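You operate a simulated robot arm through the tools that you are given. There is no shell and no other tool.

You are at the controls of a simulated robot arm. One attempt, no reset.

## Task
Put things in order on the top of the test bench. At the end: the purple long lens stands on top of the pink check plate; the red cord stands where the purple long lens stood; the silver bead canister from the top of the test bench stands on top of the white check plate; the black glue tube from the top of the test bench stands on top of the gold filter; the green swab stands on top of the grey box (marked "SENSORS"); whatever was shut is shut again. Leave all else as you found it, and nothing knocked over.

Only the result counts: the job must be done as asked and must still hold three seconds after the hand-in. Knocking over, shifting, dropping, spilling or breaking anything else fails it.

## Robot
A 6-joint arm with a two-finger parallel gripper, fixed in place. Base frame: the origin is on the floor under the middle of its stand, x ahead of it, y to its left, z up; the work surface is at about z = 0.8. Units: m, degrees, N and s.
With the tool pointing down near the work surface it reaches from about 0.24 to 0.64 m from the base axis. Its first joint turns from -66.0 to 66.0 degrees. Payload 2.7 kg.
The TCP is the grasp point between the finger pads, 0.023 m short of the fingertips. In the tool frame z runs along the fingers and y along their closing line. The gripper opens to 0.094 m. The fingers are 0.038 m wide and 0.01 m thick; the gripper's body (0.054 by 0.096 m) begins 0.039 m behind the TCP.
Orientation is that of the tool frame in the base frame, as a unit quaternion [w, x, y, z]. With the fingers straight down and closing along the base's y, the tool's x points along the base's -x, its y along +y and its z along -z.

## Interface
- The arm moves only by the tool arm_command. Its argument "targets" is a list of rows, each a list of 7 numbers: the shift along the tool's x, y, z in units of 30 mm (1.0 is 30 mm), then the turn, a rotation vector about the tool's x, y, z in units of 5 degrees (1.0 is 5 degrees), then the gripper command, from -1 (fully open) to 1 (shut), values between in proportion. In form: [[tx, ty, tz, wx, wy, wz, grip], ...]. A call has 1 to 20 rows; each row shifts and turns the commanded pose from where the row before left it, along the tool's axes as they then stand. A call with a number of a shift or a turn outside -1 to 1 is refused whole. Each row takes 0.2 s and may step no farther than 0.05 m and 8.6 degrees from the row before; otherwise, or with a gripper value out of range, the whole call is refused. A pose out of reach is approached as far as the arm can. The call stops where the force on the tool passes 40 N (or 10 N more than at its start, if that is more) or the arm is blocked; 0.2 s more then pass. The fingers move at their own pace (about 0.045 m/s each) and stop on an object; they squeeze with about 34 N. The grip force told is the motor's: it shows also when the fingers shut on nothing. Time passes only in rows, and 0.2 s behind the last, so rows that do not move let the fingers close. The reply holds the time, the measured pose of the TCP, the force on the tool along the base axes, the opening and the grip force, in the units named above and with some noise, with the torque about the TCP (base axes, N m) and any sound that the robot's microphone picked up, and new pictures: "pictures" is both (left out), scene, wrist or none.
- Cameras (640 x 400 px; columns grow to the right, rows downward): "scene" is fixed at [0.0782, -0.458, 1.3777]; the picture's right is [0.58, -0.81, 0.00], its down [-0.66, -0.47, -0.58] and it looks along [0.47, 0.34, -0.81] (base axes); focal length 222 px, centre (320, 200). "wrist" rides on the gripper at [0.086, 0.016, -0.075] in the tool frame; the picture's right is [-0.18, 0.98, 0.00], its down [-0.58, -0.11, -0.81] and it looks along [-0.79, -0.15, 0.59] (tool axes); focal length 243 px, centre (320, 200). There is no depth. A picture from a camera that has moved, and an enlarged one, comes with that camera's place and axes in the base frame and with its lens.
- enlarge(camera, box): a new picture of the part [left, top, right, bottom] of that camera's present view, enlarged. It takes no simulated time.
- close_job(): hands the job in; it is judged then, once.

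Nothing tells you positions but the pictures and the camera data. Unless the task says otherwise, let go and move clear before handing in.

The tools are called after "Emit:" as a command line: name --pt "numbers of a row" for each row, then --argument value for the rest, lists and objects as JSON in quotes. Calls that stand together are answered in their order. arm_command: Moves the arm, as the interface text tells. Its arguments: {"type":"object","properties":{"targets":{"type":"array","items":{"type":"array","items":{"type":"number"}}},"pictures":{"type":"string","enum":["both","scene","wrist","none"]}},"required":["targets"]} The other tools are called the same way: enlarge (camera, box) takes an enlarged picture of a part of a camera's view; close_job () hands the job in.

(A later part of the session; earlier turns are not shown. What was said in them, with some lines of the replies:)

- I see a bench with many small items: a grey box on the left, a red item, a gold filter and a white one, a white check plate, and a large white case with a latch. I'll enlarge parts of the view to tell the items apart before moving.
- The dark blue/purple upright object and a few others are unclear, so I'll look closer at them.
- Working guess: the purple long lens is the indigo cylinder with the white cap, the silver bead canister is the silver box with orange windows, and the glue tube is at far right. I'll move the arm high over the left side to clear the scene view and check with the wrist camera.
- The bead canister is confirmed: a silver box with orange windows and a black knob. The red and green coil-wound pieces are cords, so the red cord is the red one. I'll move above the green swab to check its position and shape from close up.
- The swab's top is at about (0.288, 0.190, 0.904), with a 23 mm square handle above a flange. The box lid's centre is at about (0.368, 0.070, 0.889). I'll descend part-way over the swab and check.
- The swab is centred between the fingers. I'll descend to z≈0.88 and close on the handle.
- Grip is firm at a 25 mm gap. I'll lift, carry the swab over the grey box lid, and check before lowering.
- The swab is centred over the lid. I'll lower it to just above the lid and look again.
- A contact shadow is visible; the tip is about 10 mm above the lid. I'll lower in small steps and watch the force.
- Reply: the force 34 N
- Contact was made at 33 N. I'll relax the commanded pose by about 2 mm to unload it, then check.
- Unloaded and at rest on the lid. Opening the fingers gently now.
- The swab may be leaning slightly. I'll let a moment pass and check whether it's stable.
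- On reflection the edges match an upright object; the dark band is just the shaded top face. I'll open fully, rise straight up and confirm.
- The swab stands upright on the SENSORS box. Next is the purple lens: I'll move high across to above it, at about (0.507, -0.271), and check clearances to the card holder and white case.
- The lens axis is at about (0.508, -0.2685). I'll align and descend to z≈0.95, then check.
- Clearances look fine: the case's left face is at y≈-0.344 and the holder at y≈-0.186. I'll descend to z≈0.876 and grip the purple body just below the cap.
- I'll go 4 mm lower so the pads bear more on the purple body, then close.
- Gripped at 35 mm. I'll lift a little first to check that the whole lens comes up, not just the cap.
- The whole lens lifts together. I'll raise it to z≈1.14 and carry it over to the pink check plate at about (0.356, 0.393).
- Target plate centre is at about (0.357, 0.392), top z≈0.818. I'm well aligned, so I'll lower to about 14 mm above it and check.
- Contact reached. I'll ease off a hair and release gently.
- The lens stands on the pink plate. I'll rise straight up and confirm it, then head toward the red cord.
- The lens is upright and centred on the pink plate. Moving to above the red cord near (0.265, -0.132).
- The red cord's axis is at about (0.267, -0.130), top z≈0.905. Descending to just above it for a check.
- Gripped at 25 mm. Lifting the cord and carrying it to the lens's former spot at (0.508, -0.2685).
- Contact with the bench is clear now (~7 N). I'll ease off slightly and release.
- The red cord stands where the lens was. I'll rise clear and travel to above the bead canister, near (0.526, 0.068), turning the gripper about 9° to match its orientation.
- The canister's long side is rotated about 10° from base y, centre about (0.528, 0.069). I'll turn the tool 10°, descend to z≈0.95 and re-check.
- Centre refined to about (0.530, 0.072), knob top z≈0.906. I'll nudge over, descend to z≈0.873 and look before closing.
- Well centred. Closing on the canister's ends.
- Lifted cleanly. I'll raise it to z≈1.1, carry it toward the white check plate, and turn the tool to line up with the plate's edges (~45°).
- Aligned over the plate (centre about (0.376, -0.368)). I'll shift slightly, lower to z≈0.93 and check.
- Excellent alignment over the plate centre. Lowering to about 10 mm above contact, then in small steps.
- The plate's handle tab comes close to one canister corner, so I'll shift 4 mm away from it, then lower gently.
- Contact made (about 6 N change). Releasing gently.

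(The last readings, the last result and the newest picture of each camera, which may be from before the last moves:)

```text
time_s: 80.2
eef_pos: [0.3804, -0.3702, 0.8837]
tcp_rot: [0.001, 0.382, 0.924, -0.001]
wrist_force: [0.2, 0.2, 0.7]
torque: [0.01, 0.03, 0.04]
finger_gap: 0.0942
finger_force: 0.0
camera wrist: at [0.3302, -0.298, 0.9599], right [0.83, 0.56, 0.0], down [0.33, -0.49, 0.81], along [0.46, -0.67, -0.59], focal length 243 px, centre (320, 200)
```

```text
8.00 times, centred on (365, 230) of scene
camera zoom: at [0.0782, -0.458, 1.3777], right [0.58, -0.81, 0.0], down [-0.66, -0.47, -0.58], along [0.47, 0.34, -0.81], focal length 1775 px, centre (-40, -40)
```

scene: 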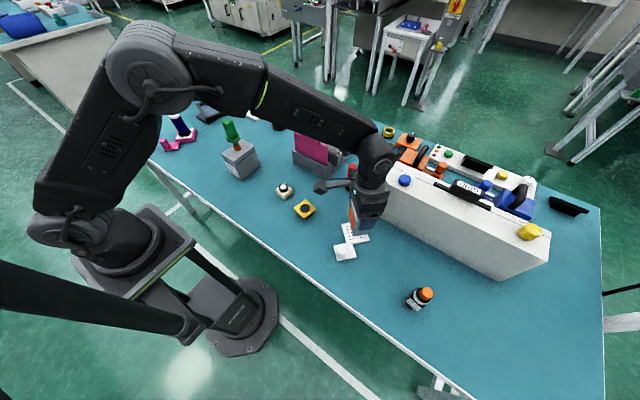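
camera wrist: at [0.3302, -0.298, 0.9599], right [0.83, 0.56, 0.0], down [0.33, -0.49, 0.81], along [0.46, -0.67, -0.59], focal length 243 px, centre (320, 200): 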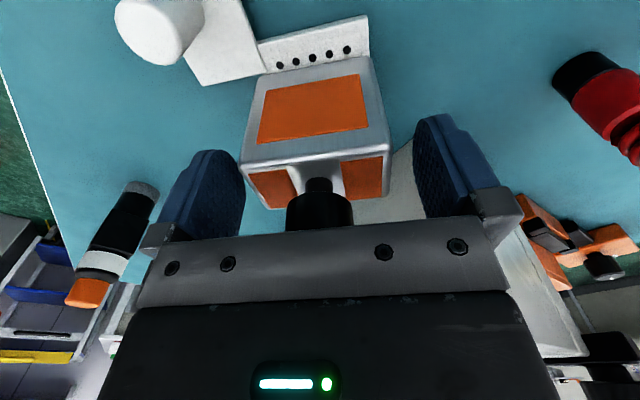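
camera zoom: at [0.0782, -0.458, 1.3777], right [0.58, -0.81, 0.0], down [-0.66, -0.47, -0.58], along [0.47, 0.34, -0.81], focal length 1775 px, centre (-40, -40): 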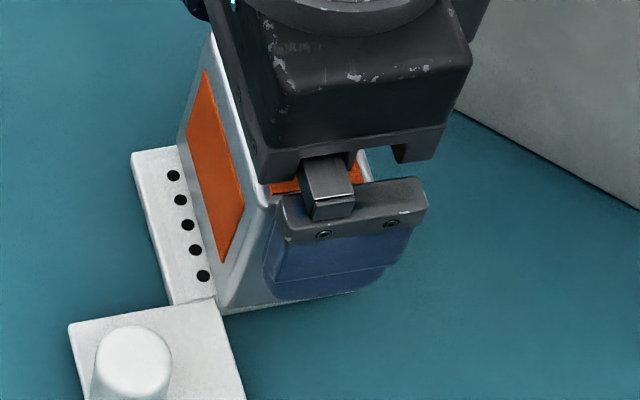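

The canister rests on the white plate. I'll rise clear and move toward the glue tube for a close look.

Emit:
arm_command --pt "0 0 -0.5 0 0 0 -1" --pt "0 0 -1 0 0 0 -1" --pt "0 0 -1 0 0 0 -1" --pt "0 0 -1 0 0 0 -1" --pt "0 0 -1 0 0 0 -1" --pt "0 0 -1 0 0 0 -1" --pt "0 0 -1 0 0 0 -1" --pt "0.1 -0.8 0 0 0 0 -1" --pt "0.1 -0.8 0 0 0 0 -1" --pt "0.1 -0.8 0 0 0 0 -1" --pt "0.1 -0.8 0 0 0 0 -1" --pt "0 0 0 0 0 0 -1" --pictures "both"

Emit:
enlarge --camera "scene" --box '[320, 190, 400, 270]'

Emit:
enlarge --camera "scene" --box '[390, 270, 450, 325]'

Emit:
enlarge --camera "wrist" --box '[200, 0, 440, 150]'

```text
time_s: 82.8
eef_pos: [0.3032, -0.4301, 1.0793]
tcp_rot: [0.001, 0.383, 0.924, 0.0]
wrist_force: [-0.3, -0.6, -0.3]
torque: [0.0, -0.01, 0.01]
finger_gap: 0.0939
finger_force: 0.0
camera wrist: at [0.2536, -0.3571, 1.1549], right [0.83, 0.56, 0.0], down [0.33, -0.49, 0.81], along [0.46, -0.67, -0.59], focal length 243 px, centre (320, 200)
```

scene: 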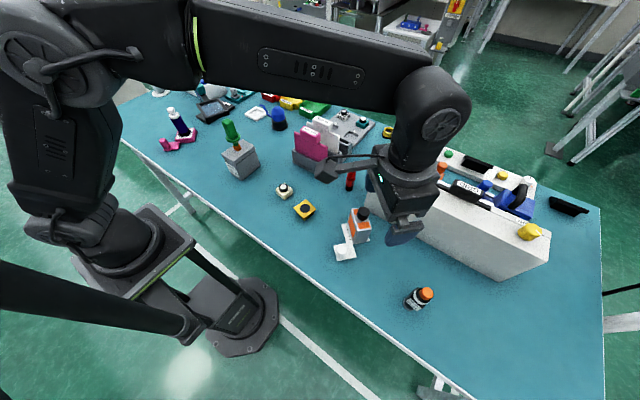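
wrist: 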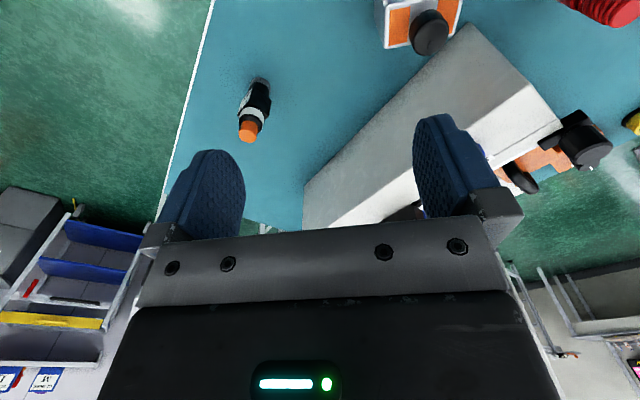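

```text
5.00 times, centred on (360, 230) of scene
camera zoom: at [0.0781, -0.458, 1.3777], right [0.58, -0.81, 0.0], down [-0.66, -0.47, -0.58], along [0.47, 0.34, -0.81], focal length 1110 px, centre (120, 50)
```

zoom: 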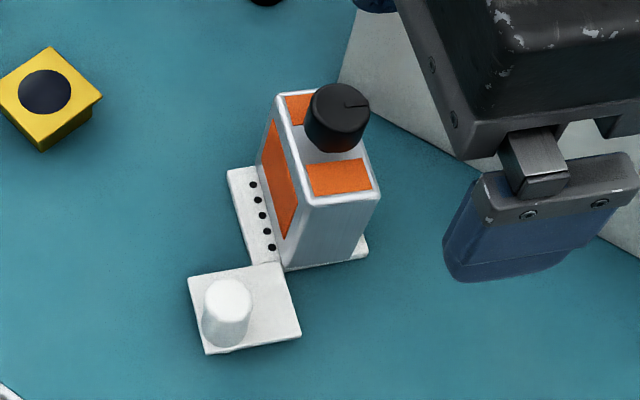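

```text
7.27 times, centred on (420, 298) of scene
camera zoom: at [0.0781, -0.458, 1.3777], right [0.58, -0.81, 0.0], down [-0.66, -0.47, -0.58], along [0.47, 0.34, -0.81], focal length 1614 px, centre (-407, -509)
```

zoom: 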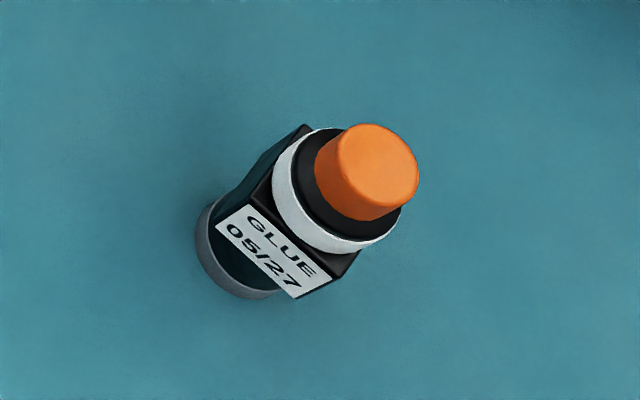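

```text
2.67 times, centred on (320, 75) of wrist
camera zoom: at [0.2536, -0.3571, 1.1549], right [0.83, 0.56, 0.0], down [0.33, -0.49, 0.81], along [0.46, -0.67, -0.59], focal length 647 px, centre (320, 533)
```

zoom: 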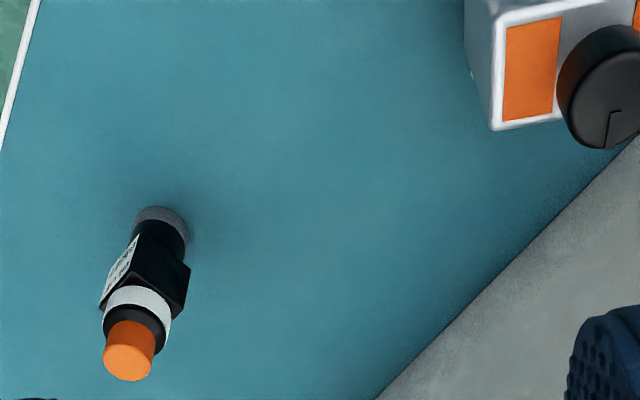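

The glue tube's axis is at about (0.2885, -0.570), with a square collar block aligned to the base axes. I'll turn the tool back to default and move above it.

Emit:
arm_command --pt "0 0 0 0 0 -1 -1" --pt "0 0 0 0 0 -1 -1" --pt "0 0 0 0 0 -1 -1" --pt "0 0 0 0 0 -1 -1" --pt "0 0 0 0 0 -1 -1" --pt "0 0 0 0 0 -1 -1" --pt "0 0 0 0 0 -1 -1" --pt "0 0 0 0 0 -1 -1" --pt "0 0 0 0 0 -1 -1" --pt "0.08 -0.78 0 0 0 0 -1" --pt "0.08 -0.78 0 0 0 0 -1" --pt "0.08 -0.78 0.3 0 0 0 -1" --pt "0.08 -0.78 0.3 0 0 0 -1" --pt "0.08 -0.78 0.3 0 0 0 -1" --pt "0.08 -0.78 0.3 0 0 0 -1" --pt "0 0 0 0 0 0 -1" --pictures "both"

Emit:
enlarge --camera "wrist" --box '[220, 0, 420, 130]'

```text
time_s: 86.2
eef_pos: [0.2798, -0.5562, 1.0394]
tcp_rot: [0.001, -0.001, 1.0, 0.0]
wrist_force: [0.3, 0.8, 0.7]
torque: [-0.02, -0.01, -0.03]
finger_gap: 0.094
finger_force: 0.1
out of reach, approached as far as the arm can: row 15
camera wrist: at [0.1939, -0.5406, 1.1146], right [0.18, 0.98, 0.0], down [0.58, -0.11, 0.81], along [0.79, -0.15, -0.59], focal length 243 px, centre (320, 200)
```

scene: 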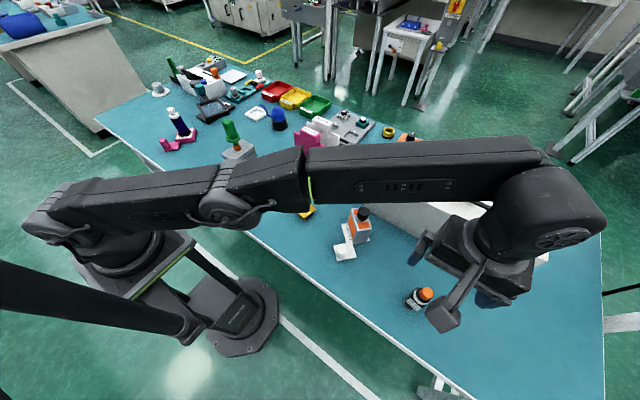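
wrist: 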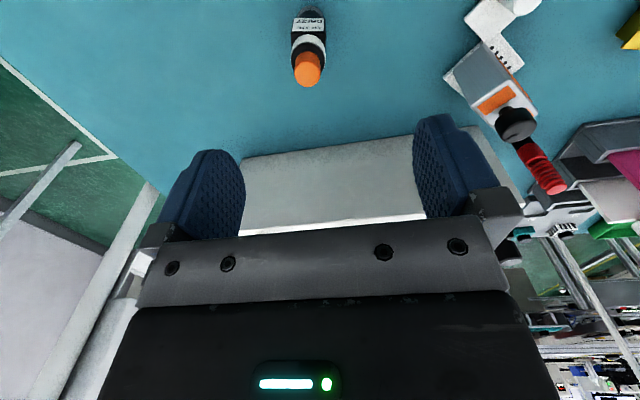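

```text
3.08 times, centred on (320, 65) of wrist
camera zoom: at [0.1939, -0.5406, 1.1146], right [0.18, 0.98, 0.0], down [0.58, -0.11, 0.81], along [0.79, -0.15, -0.59], focal length 746 px, centre (320, 615)
```

zoom: 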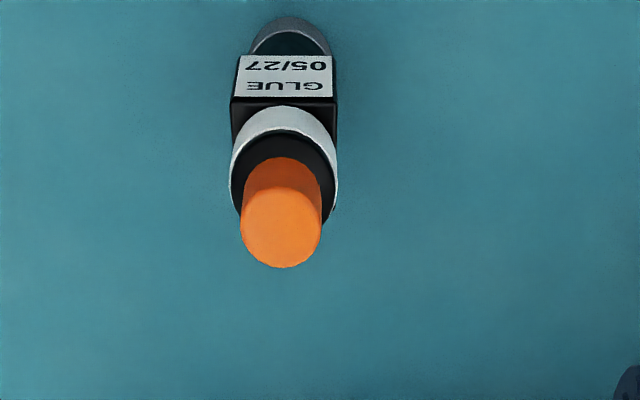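

At this height the arm falls slightly short (reach limit). I'll descend some more (still well above the tube) to see whether the reach improves.

Emit:
arm_command --pt "0 0 0.7 0 0 0 -1" --pt "0 0 0.7 0 0 0 -1" --pt "0 0 0.6 0 0 0 -1" --pt "0 0 0 0 0 0 -1" --pictures "wrist"

```text
time_s: 87.2
eef_pos: [0.2803, -0.558, 0.9802]
tcp_rot: [0.001, 0.0, 1.0, -0.001]
wrist_force: [-0.6, 0.2, 0.0]
torque: [0.01, 0.01, -0.01]
finger_gap: 0.0942
finger_force: 0.0
camera wrist: at [0.1942, -0.5409, 1.0551], right [0.18, 0.98, 0.0], down [0.58, -0.11, 0.81], along [0.79, -0.15, -0.59], focal length 243 px, centre (320, 200)
```

wrist: 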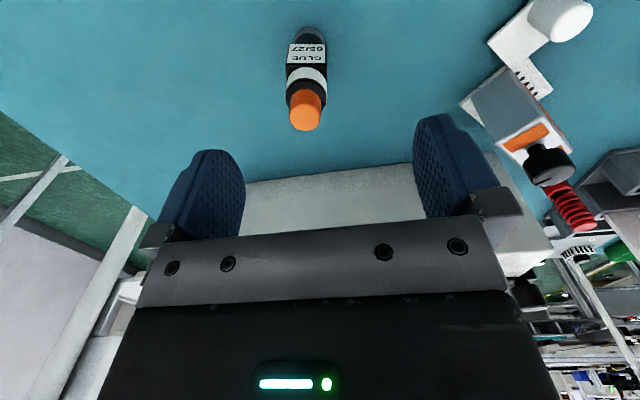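

Emit:
arm_command --pt "-0.17 -0.2 0 0 0 0 -1" --pt "-0.17 -0.2 0 0 0 0 -1" --pt "0 0 0 0 0 0 -1" --pictures "wrist"

Emit:
enlarge --camera "wrist" --box '[220, 10, 420, 150]'

Emit:
enlarge --camera "scene" --box '[380, 230, 500, 330]'

```text
time_s: 88.0
eef_pos: [0.2886, -0.5664, 0.9792]
tcp_rot: [0.001, 0.0, 1.0, -0.001]
wrist_force: [-0.1, 0.5, -0.2]
torque: [0.01, -0.03, 0.03]
finger_gap: 0.0941
finger_force: 0.0
out of reach, approached as far as the arm can: row 2
camera wrist: at [0.2025, -0.549, 1.0549], right [0.18, 0.98, 0.0], down [0.58, -0.11, 0.81], along [0.79, -0.15, -0.59], focal length 243 px, centre (320, 200)
```

wrist: 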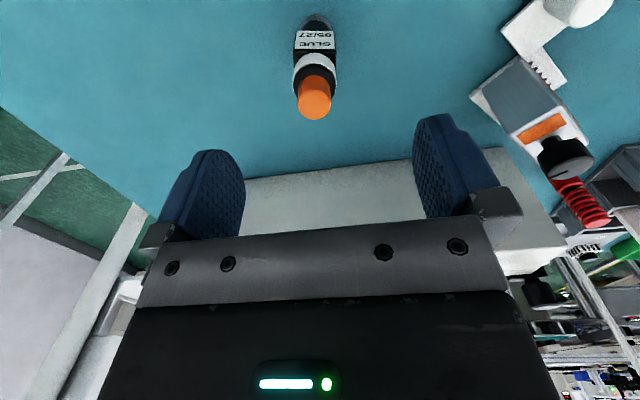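

```text
2.86 times, centred on (320, 80) of wrist
camera zoom: at [0.2025, -0.549, 1.0549], right [0.18, 0.98, 0.0], down [0.58, -0.11, 0.81], along [0.79, -0.15, -0.59], focal length 693 px, centre (320, 543)
```

zoom: 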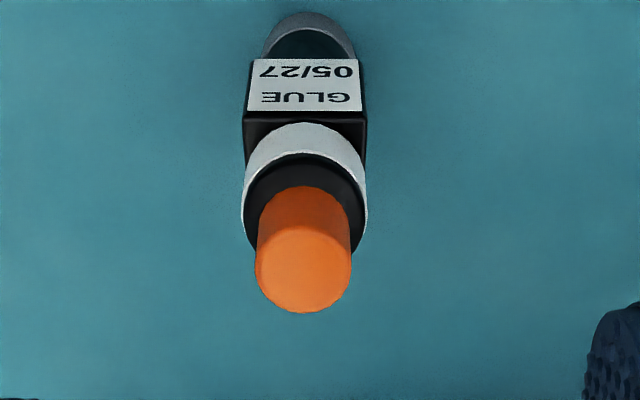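

```text
4.00 times, centred on (440, 280) of scene
camera zoom: at [0.0782, -0.458, 1.3777], right [0.58, -0.81, 0.0], down [-0.66, -0.47, -0.58], along [0.47, 0.34, -0.81], focal length 888 px, centre (-160, -120)
```

zoom: 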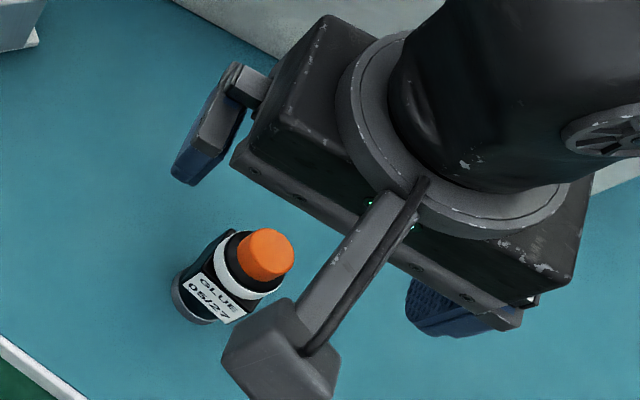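

Emit:
arm_command --pt "0 0 0.8 0 0 0 -1" --pt "0 0 0.8 0 0 0 -1" --pt "-0.05 -0.1 0 0 0 0 -1" --pt "0 0 0 0 0 0 -1" --pictures "wrist"

Emit:
enlarge --camera "wrist" --box '[200, 60, 440, 210]'

```text
time_s: 89.0
eef_pos: [0.2907, -0.5685, 0.9319]
tcp_rot: [0.001, 0.001, 1.0, -0.001]
wrist_force: [0.7, 0.1, 0.2]
torque: [0.01, -0.03, -0.01]
finger_gap: 0.0938
finger_force: 0.0
camera wrist: at [0.2045, -0.552, 1.0066], right [0.18, 0.98, 0.0], down [0.58, -0.11, 0.81], along [0.79, -0.15, -0.59], focal length 243 px, centre (320, 200)
```

wrist: 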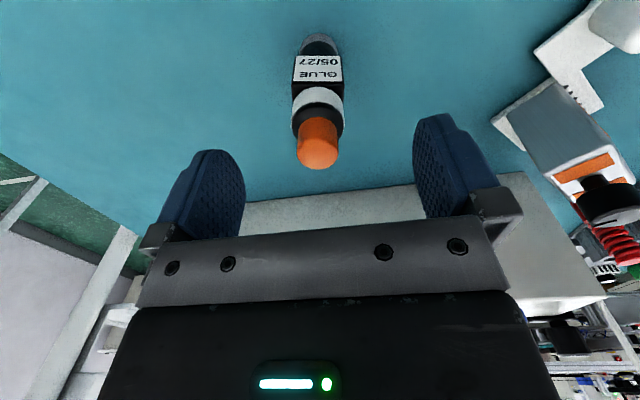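

```text
2.67 times, centred on (320, 135) of wrist
camera zoom: at [0.2045, -0.552, 1.0066], right [0.18, 0.98, 0.0], down [0.58, -0.11, 0.81], along [0.79, -0.15, -0.59], focal length 647 px, centre (320, 373)
```

zoom: 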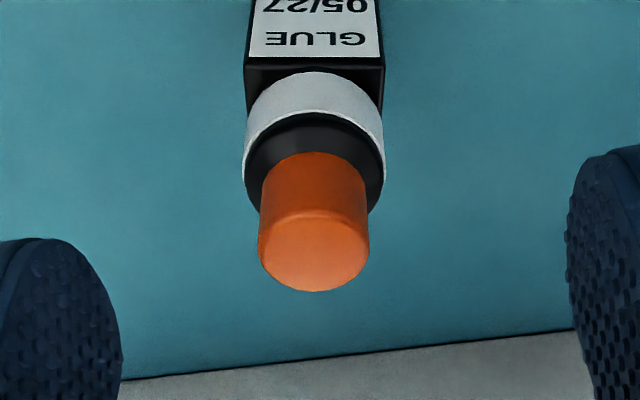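

Reached over the tube. I'll descend to z≈0.879 and check the palm clearance over the cap before closing.

Emit:
arm_command --pt "0 0 0.6 0 0 0 -1" --pt "0 0 0.6 0 0 0 -1" --pt "-0.03 -0.04 0.55 0 0 0 -1" --pt "0 0 0 0 0 0 -1" --pictures "wrist"

Emit:
enlarge --camera "wrist" --box '[200, 80, 440, 230]'

Emit:
enlarge --camera "scene" --box '[380, 250, 480, 330]'

```text
time_s: 90.0
eef_pos: [0.2927, -0.5705, 0.879]
tcp_rot: [0.001, 0.001, 1.0, 0.0]
wrist_force: [0.7, 0.2, -0.2]
torque: [0.01, 0.02, 0.01]
finger_gap: 0.094
finger_force: 0.1
camera wrist: at [0.2056, -0.5532, 0.9538], right [0.18, 0.98, 0.0], down [0.58, -0.11, 0.81], along [0.79, -0.15, -0.59], focal length 243 px, centre (320, 200)
```

wrist: 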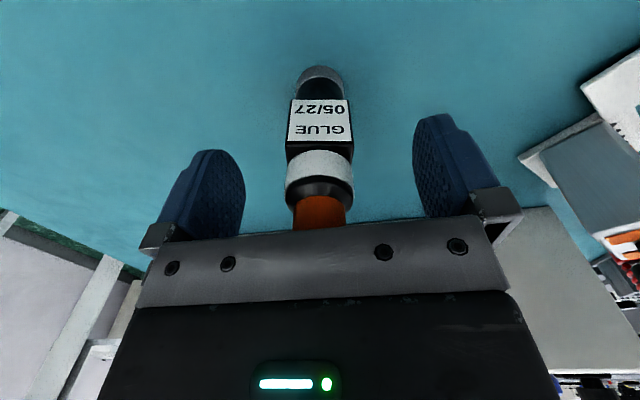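

```text
2.67 times, centred on (320, 155) of wrist
camera zoom: at [0.2056, -0.5532, 0.9538], right [0.18, 0.98, 0.0], down [0.58, -0.11, 0.81], along [0.79, -0.15, -0.59], focal length 647 px, centre (320, 320)
```

zoom: 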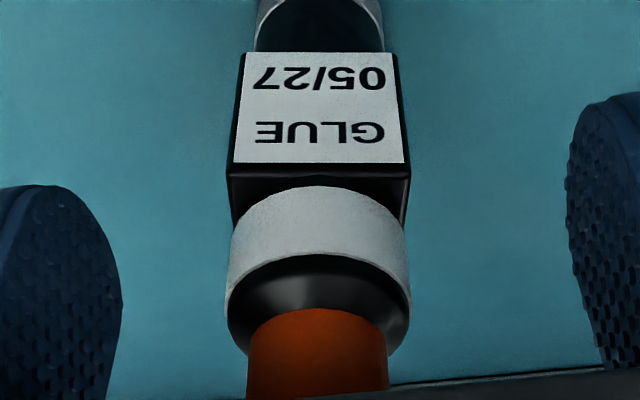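

```text
5.00 times, centred on (430, 290) of scene
camera zoom: at [0.0782, -0.458, 1.3777], right [0.58, -0.81, 0.0], down [-0.66, -0.47, -0.58], along [0.47, 0.34, -0.81], focal length 1110 px, centre (-230, -250)
```

zoom: 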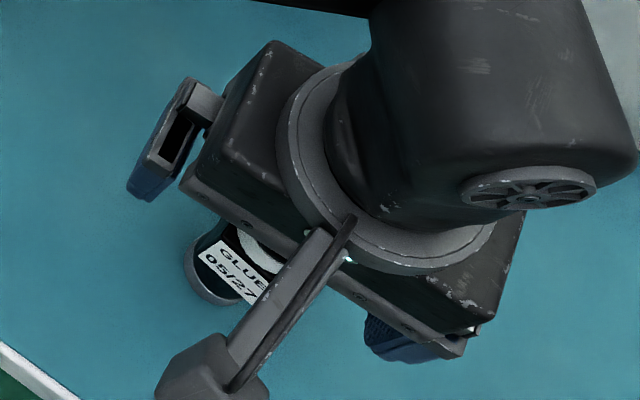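

The pads straddle the ring and block. Closing now.

Emit:
arm_command --pt "0 0 0 0 0 0 -0.4" --pt "0 0 0 0 0 0 0" --pt "0 0 0 0 0 0 0.3" --pt "0 0 0 0 0 0 0.6" --pt "0 0 0 0 0 0 1" --pt "0 0 0 0 0 0 1" --pt "0 0 0 0 0 0 1" --pictures "wrist"

```text
time_s: 91.6
eef_pos: [0.292, -0.5703, 0.8785]
tcp_rot: [0.001, 0.0, 1.0, -0.002]
wrist_force: [-0.5, -0.8, 1.2]
torque: [-0.04, 0.01, 0.03]
finger_gap: 0.0307
finger_force: 33.5
camera wrist: at [0.2055, -0.5532, 0.9539], right [0.18, 0.98, 0.0], down [0.58, -0.11, 0.81], along [0.79, -0.15, -0.59], focal length 243 px, centre (320, 200)
```

wrist: 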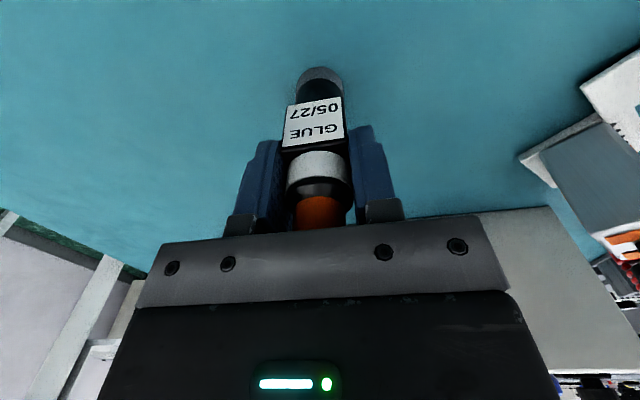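

Gripped at 31 mm, block faces flush to the pads. Lifting while drawing inward (reach limit), then carrying to above the gold filter.

Emit:
arm_command --pt "0 0 -0.3 0 0 0 1" --pt "0 0.3 -0.6 0 0 0 1" --pt "0 0.5 -0.8 0 0 0 1" --pt "0 0.7 -0.8 0 0 0 1" --pt "0 0.9 -0.8 0 0 0 1" --pt "0 0.9 -0.8 0 0 0 1" --pt "0 0.9 -0.8 0 0 0 1" --pt "0 0.9 -0.8 0 0 0 1" --pt "-0.239 0.869 0 0 0 0 1" --pt "-0.239 0.869 0 0 0 0 1" --pt "-0.239 0.869 0 0 0 0 1" --pt "-0.239 0.869 0 0 0 0 1" --pt "-0.239 0.869 0 0 0 0 1" --pt "-0.239 0.869 0 0 0 0 1" --pt "-0.239 0.869 0 0 0 0 1" --pt "-0.239 0.869 0 0 0 0 1" --pt "0 0 0 0 0 0 1" --pt "0 0 0 0 0 0 1" --pictures "both"

Emit:
enlarge --camera "wrist" --box '[220, 0, 420, 150]'

Emit:
enlarge --camera "scene" --box '[260, 160, 340, 240]'

```text
time_s: 95.4
eef_pos: [0.3497, -0.2077, 1.0501]
tcp_rot: [0.001, 0.0, 1.0, -0.001]
wrist_force: [0.5, -0.1, -1.6]
torque: [0.0, 0.0, 0.0]
finger_gap: 0.0303
finger_force: 33.9
camera wrist: at [0.2627, -0.1915, 1.1253], right [0.18, 0.98, 0.0], down [0.58, -0.11, 0.81], along [0.79, -0.15, -0.59], focal length 243 px, centre (320, 200)
```

scene: 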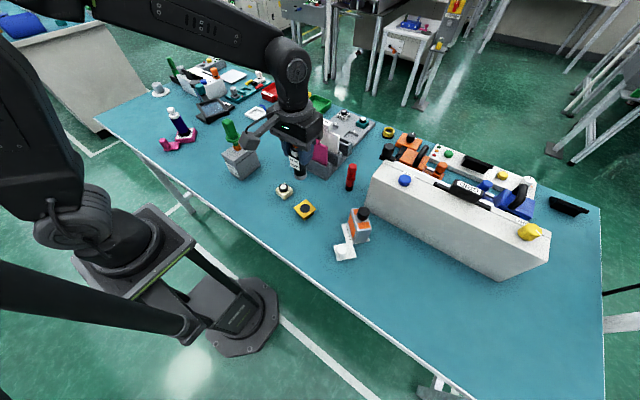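
wrist: 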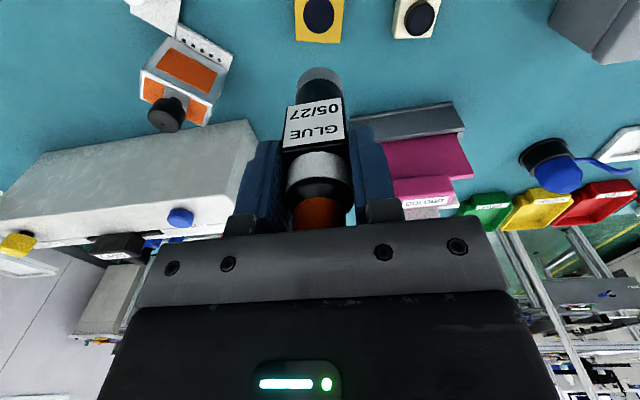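

```text
2.67 times, centred on (320, 75) of wrist
camera zoom: at [0.2627, -0.1915, 1.1253], right [0.18, 0.98, 0.0], down [0.58, -0.11, 0.81], along [0.79, -0.15, -0.59], focal length 647 px, centre (320, 533)
```

zoom: 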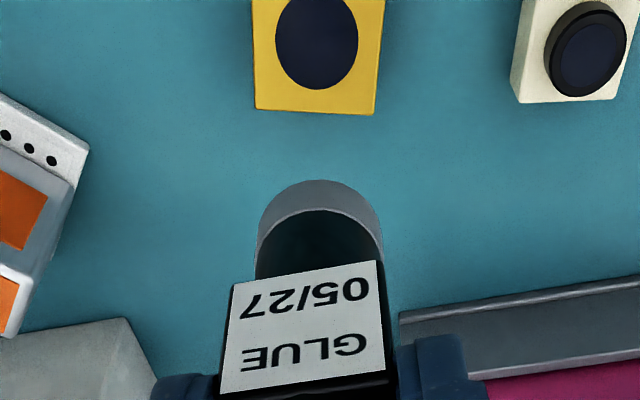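

```text
5.00 times, centred on (300, 200) of scene
camera zoom: at [0.0782, -0.458, 1.3777], right [0.58, -0.81, 0.0], down [-0.66, -0.47, -0.58], along [0.47, 0.34, -0.81], focal length 1110 px, centre (420, 200)
```

zoom: 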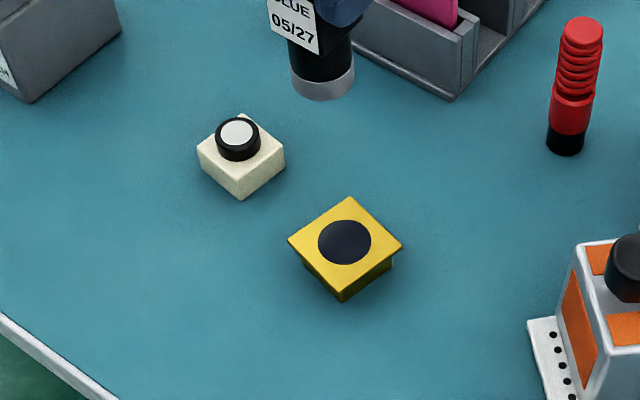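

Gold filter centre is at about (0.349, -0.209), top z≈0.823, and the tube base is aligned within a millimetre or so. Lowering to about 15 mm above.

Emit:
arm_command --pt "0 -0.02 0.9 0 0 0 1" --pt "0 0 0.9 0 0 0 1" --pt "0 0 0.9 0 0 0 1" --pt "0 0 0.9 0 0 0 1" --pt "0 0 0.8 0 0 0 1" --pt "0 0 0 0 0 0 1" --pictures "both"

Emit:
enlarge --camera "wrist" --box '[220, 0, 420, 150]'

Emit:
enlarge --camera "scene" --box '[270, 170, 340, 230]'

```text
time_s: 96.8
eef_pos: [0.3505, -0.2093, 0.9185]
tcp_rot: [0.001, 0.0, 1.0, -0.002]
wrist_force: [-0.5, -0.2, -1.0]
torque: [-0.02, 0.01, 0.02]
finger_gap: 0.0304
finger_force: 34.4
camera wrist: at [0.2632, -0.1926, 0.9928], right [0.18, 0.98, 0.0], down [0.58, -0.11, 0.81], along [0.79, -0.15, -0.59], focal length 243 px, centre (320, 200)
```

scene: 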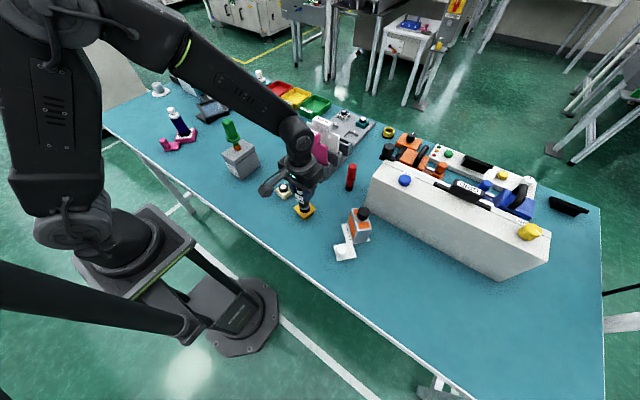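
wrist: 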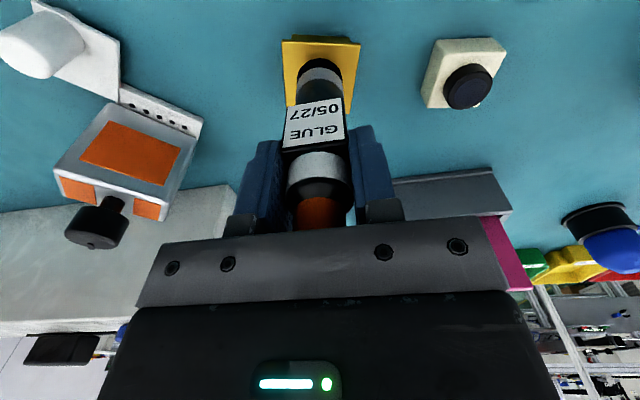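

```text
2.67 times, centred on (320, 75) of wrist
camera zoom: at [0.2632, -0.1926, 0.9928], right [0.18, 0.98, 0.0], down [0.58, -0.11, 0.81], along [0.79, -0.15, -0.59], focal length 647 px, centre (320, 533)
```

zoom: 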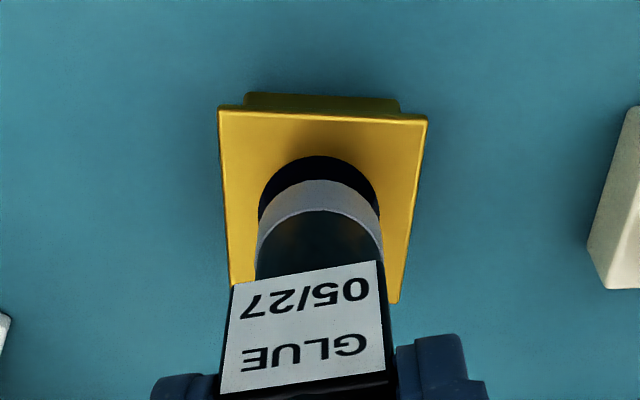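

```text
6.67 times, centred on (305, 200) of scene
camera zoom: at [0.0782, -0.458, 1.3777], right [0.58, -0.81, 0.0], down [-0.66, -0.47, -0.58], along [0.47, 0.34, -0.81], focal length 1479 px, centre (420, 200)
```

zoom: 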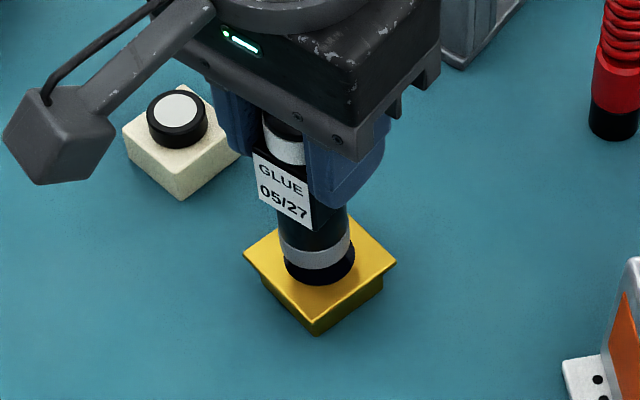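

Emit:
arm_command --pt "0 0 0.3 0 0 0 1" --pt "0 0 0.1 0 0 0 1" --pt "0 0 0 0 0 0 1" --pictures "none"

Emit:
enlarge --camera "scene" --box '[280, 180, 330, 220]'

```text
time_s: 97.6
eef_pos: [0.3488, -0.2093, 0.9059]
tcp_rot: [0.001, 0.0, 1.0, -0.001]
wrist_force: [-0.2, -0.7, 0.1]
torque: [-0.01, 0.0, -0.05]
finger_gap: 0.0306
finger_force: 34.2
```

```text
10.00 times, centred on (305, 200) of scene
camera zoom: at [0.0782, -0.458, 1.3777], right [0.58, -0.81, 0.0], down [-0.66, -0.47, -0.58], along [0.47, 0.34, -0.81], focal length 2219 px, centre (470, 200)
```

zoom: 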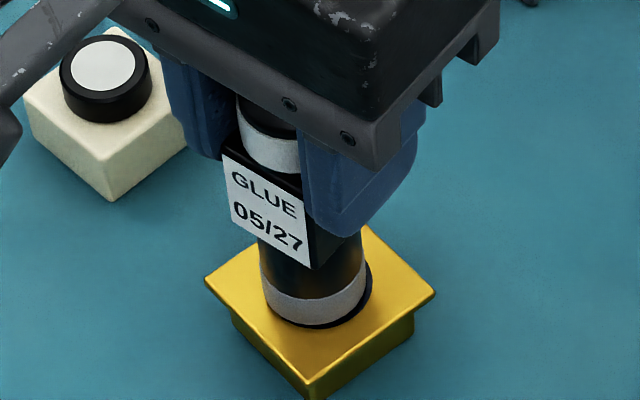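

Emit:
arm_command --pt "0 0 0.05 0 0 0 1" --pt "0 0 0 0 0 0 1" --pictures "none"

Emit:
arm_command --pt "0 0 0.04 0 0 0 1" --pt "0 0 0 0 0 0 1" --pictures "none"

```text
time_s: 98.2
eef_pos: [0.3499, -0.2094, 0.9038]
tcp_rot: [0.001, 0.001, 1.0, -0.001]
wrist_force: [-0.1, -0.7, -0.1]
torque: [-0.01, 0.02, -0.02]
finger_gap: 0.0302
finger_force: 34.2
```

```text
time_s: 98.8
eef_pos: [0.351, -0.2094, 0.9032]
tcp_rot: [0.002, 0.0, 1.0, -0.001]
wrist_force: [-1.9, 1.5, 9.4]
torque: [0.06, 0.11, 0.01]
finger_gap: 0.0302
finger_force: 33.6
```

Contact reached (~9 N). Easing off and releasing gently.

Emit:
arm_command --pt "0 0 -0.025 0 0 0 1" --pt "0 0 0 0 0 0 1" --pictures "none"

```text
time_s: 99.4
eef_pos: [0.3502, -0.2104, 0.9042]
tcp_rot: [0.001, 0.0, 1.0, -0.001]
wrist_force: [1.4, -0.2, 2.5]
torque: [-0.02, -0.08, 0.03]
finger_gap: 0.0302
finger_force: 33.9
```

Emit:
arm_command --pt "0 0 0 0 0 0 0.33" --pt "0 0 0 0 0 0 0.28" --pt "0 0 0 0 0 0 0.15" --pt "0 0 0 0 0 0 -0.2" --pt "0 0 0 0 0 0 -0.4" --pt "0 0 0 0 0 0 -0.4" --pictures "wrist"

Emit:
enlarge --camera "scene" --box '[280, 180, 330, 220]'

```text
time_s: 100.8
eef_pos: [0.3497, -0.2098, 0.9029]
tcp_rot: [0.001, 0.001, 1.0, 0.0]
wrist_force: [0.5, 0.4, -0.1]
torque: [0.0, -0.01, 0.02]
finger_gap: 0.0657
finger_force: 0.1
camera wrist: at [0.2634, -0.1924, 0.9788], right [0.18, 0.98, 0.0], down [0.58, -0.11, 0.81], along [0.79, -0.15, -0.59], focal length 243 px, centre (320, 200)
```

wrist: 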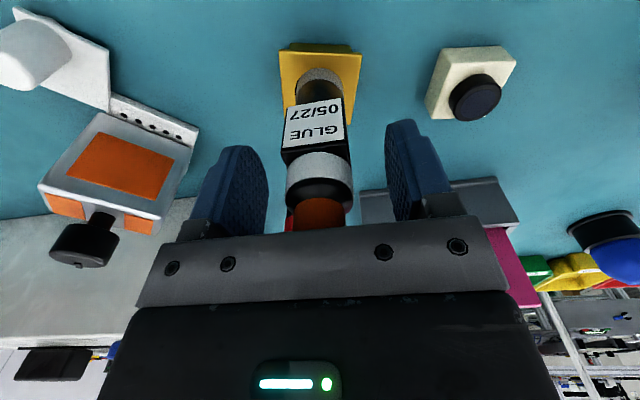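

```text
10.00 times, centred on (305, 200) of scene
camera zoom: at [0.0782, -0.458, 1.3777], right [0.58, -0.81, 0.0], down [-0.66, -0.47, -0.58], along [0.47, 0.34, -0.81], focal length 2219 px, centre (470, 200)
```

zoom: 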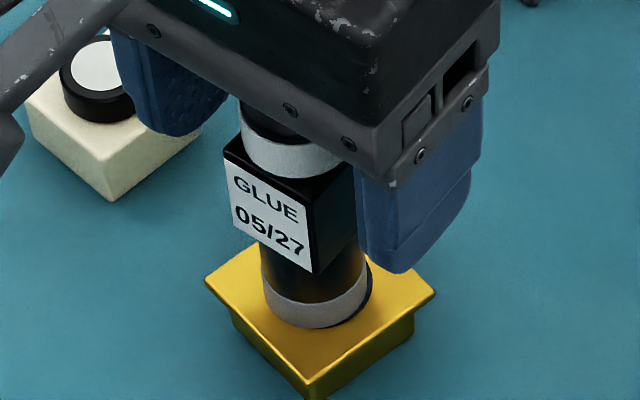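

The glue tube stands on the gold filter. I'll rise straight up and move back clear, then survey everything.

Emit:
arm_command --pt "0 0 -0.4 0 0 0 -0.4" --pt "0 0 -0.8 0 0 0 -0.4" --pt "0 0 -1 0 0 0 -0.4" --pt "0 0 -1 0 0 0 -0.4" --pt "0 0 -1 0 0 0 -0.4" --pt "0 0 -1 0 0 0 -0.4" --pt "0 0 -1 0 0 0 -0.4" --pt "0 0 -1 0 0 0 -0.4" --pt "0.3 0.9 0 0 0 0 -0.4" --pt "0.3 0.9 0 0 0 0 -0.4" --pt "0.3 0.9 0 0 0 0 -0.4" --pt "0.3 0.9 0 0 0 0 -0.4" --pt "0 0 0 0 0 0 -0.4" --pictures "both"

Emit:
enlarge --camera "scene" --box '[260, 140, 420, 270]'

Emit:
enlarge --camera "scene" --box '[140, 80, 300, 200]'

```text
time_s: 103.6
eef_pos: [0.3129, -0.1021, 1.1188]
tcp_rot: [0.001, 0.001, 1.0, -0.001]
wrist_force: [0.4, -0.7, -0.6]
torque: [0.0, 0.03, 0.0]
finger_gap: 0.066
finger_force: 0.1
camera wrist: at [0.2267, -0.084, 1.1946], right [0.18, 0.98, 0.0], down [0.58, -0.11, 0.81], along [0.79, -0.15, -0.59], focal length 243 px, centre (320, 200)
```

scene: 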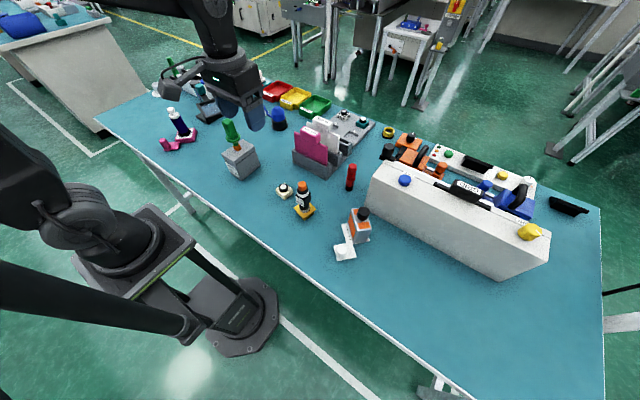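
wrist: 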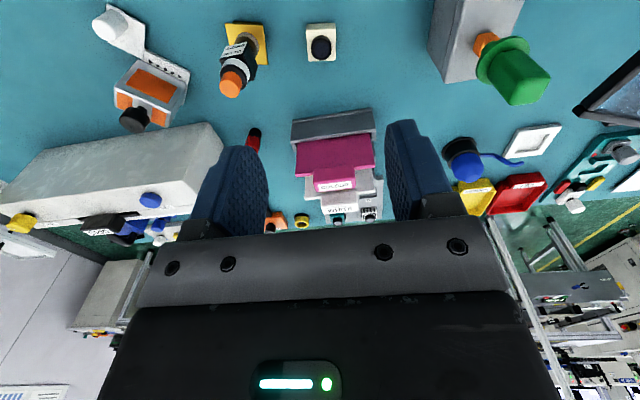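

```text
3.08 times, centred on (340, 205) of scene
camera zoom: at [0.0782, -0.458, 1.3777], right [0.58, -0.81, 0.0], down [-0.66, -0.47, -0.58], along [0.47, 0.34, -0.81], focal length 683 px, centre (258, 185)
```

zoom: 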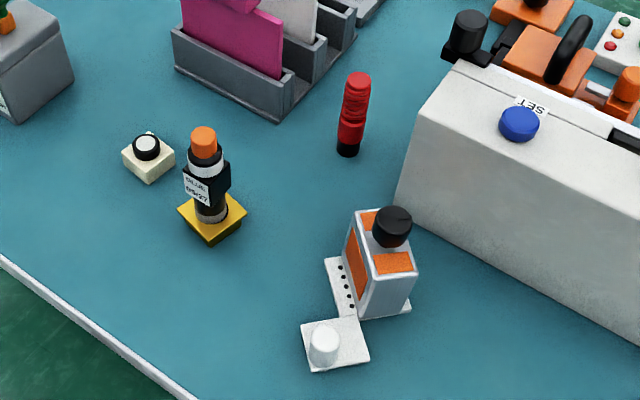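

```text
3.33 times, centred on (220, 140) of scene
camera zoom: at [0.0782, -0.458, 1.3777], right [0.58, -0.81, 0.0], down [-0.66, -0.47, -0.58], along [0.47, 0.34, -0.81], focal length 740 px, centre (653, 400)
```

zoom: 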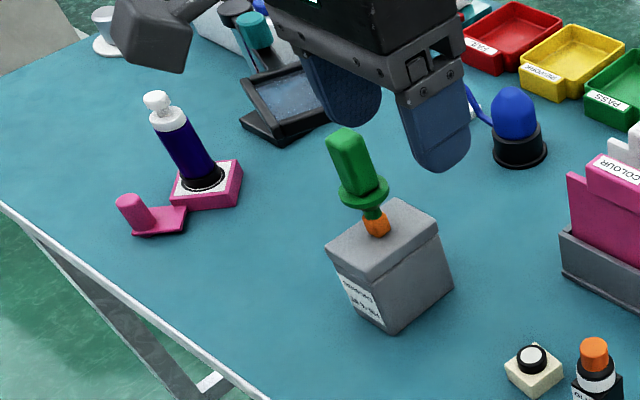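

Everything appears in place. I'll verify the red cord's position and the stability of the stacks in close-up.

Emit:
arm_command --pt "0 0 -0.3 0 0 0 -1" --pt "0 0 0 0 0 0 -1" --pt "0 0 0 0 0 0 -1" --pt "0 0 0 0 0 0 -1" --pt "0 0 0 0 0 0 -1" --pictures "none"

Emit:
enlarge --camera "scene" --box '[300, 130, 400, 210]'

Emit:
enlarge --camera "scene" --box '[270, 170, 330, 225]'

Emit:
enlarge --camera "scene" --box '[150, 90, 270, 190]'

```text
time_s: 104.8
eef_pos: [0.313, -0.1013, 1.1288]
tcp_rot: [0.001, 0.0, 1.0, -0.001]
wrist_force: [-0.3, -0.5, -0.3]
torque: [0.02, -0.01, -0.02]
finger_gap: 0.0939
finger_force: 0.2
```

```text
5.00 times, centred on (350, 170) of scene
camera zoom: at [0.0782, -0.458, 1.3777], right [0.58, -0.81, 0.0], down [-0.66, -0.47, -0.58], along [0.47, 0.34, -0.81], focal length 1110 px, centre (170, 350)
```

zoom: 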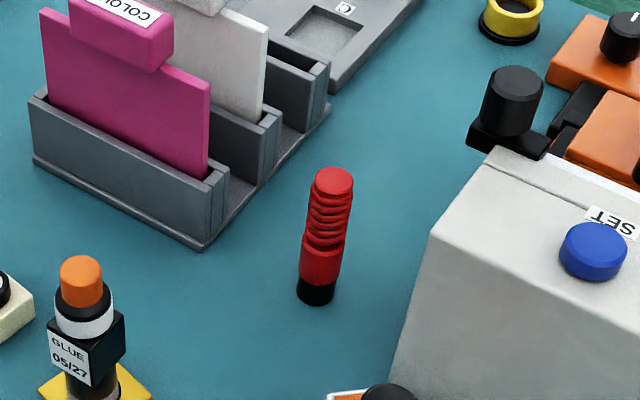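

```text
7.27 times, centred on (300, 198) of scene
camera zoom: at [0.0782, -0.458, 1.3777], right [0.58, -0.81, 0.0], down [-0.66, -0.47, -0.58], along [0.47, 0.34, -0.81], focal length 1614 px, centre (466, 218)
```

zoom: 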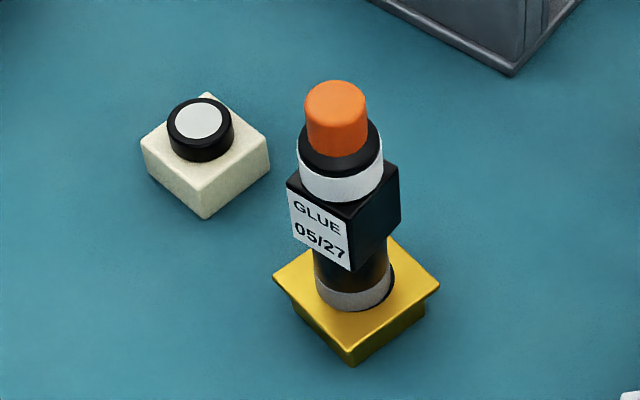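

```text
4.00 times, centred on (210, 140) of scene
camera zoom: at [0.0782, -0.458, 1.3777], right [0.58, -0.81, 0.0], down [-0.66, -0.47, -0.58], along [0.47, 0.34, -0.81], focal length 888 px, centre (760, 440)
```

zoom: 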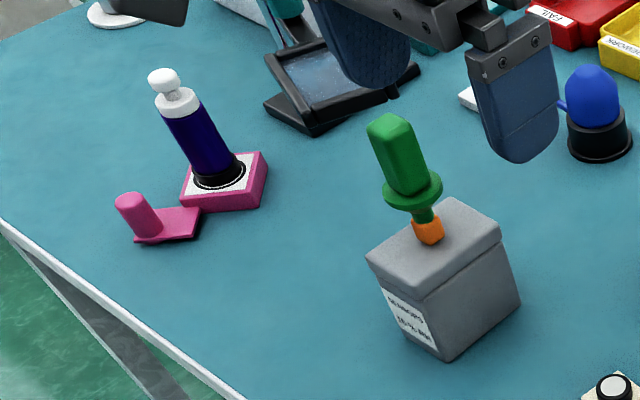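

All five placements are confirmed upright and still: the lens is on the pink plate, the cord stands in the lens's old spot, the canister is on the white plate, the glue tube on the gold filter and the swab on the SENSORS box. The SENSORS lid is still shut, the gripper is empty and clear, so I'm handing in the job.

Emit:
close_job

```text
The job is handed in.
```

All five items are where you asked, and I've handed the job in. In the last close-up pictures everything stood upright and still:

- **Purple long lens:** it stands on the pink check plate.
- **Red cord:** it stands where the lens was, to within about a millimetre going by the pictures.
- **Silver bead canister:** it stands on the white check plate, about 4 mm off centre to keep clear of the plate's handle. It is slightly longer than the plate, so each end overhangs by a few millimetres.
- **Black glue tube:** it stands on the gold filter.
- **Green swab:** it stands on the grey SENSORS box.

I never opened the SENSORS box, so its lid is still shut. I didn't see anything else knocked over or moved. The swab met the box lid at about 33 N before I eased off; the box and lid showed no sign of having shifted.

The gripper is empty, open and clear of the bench.
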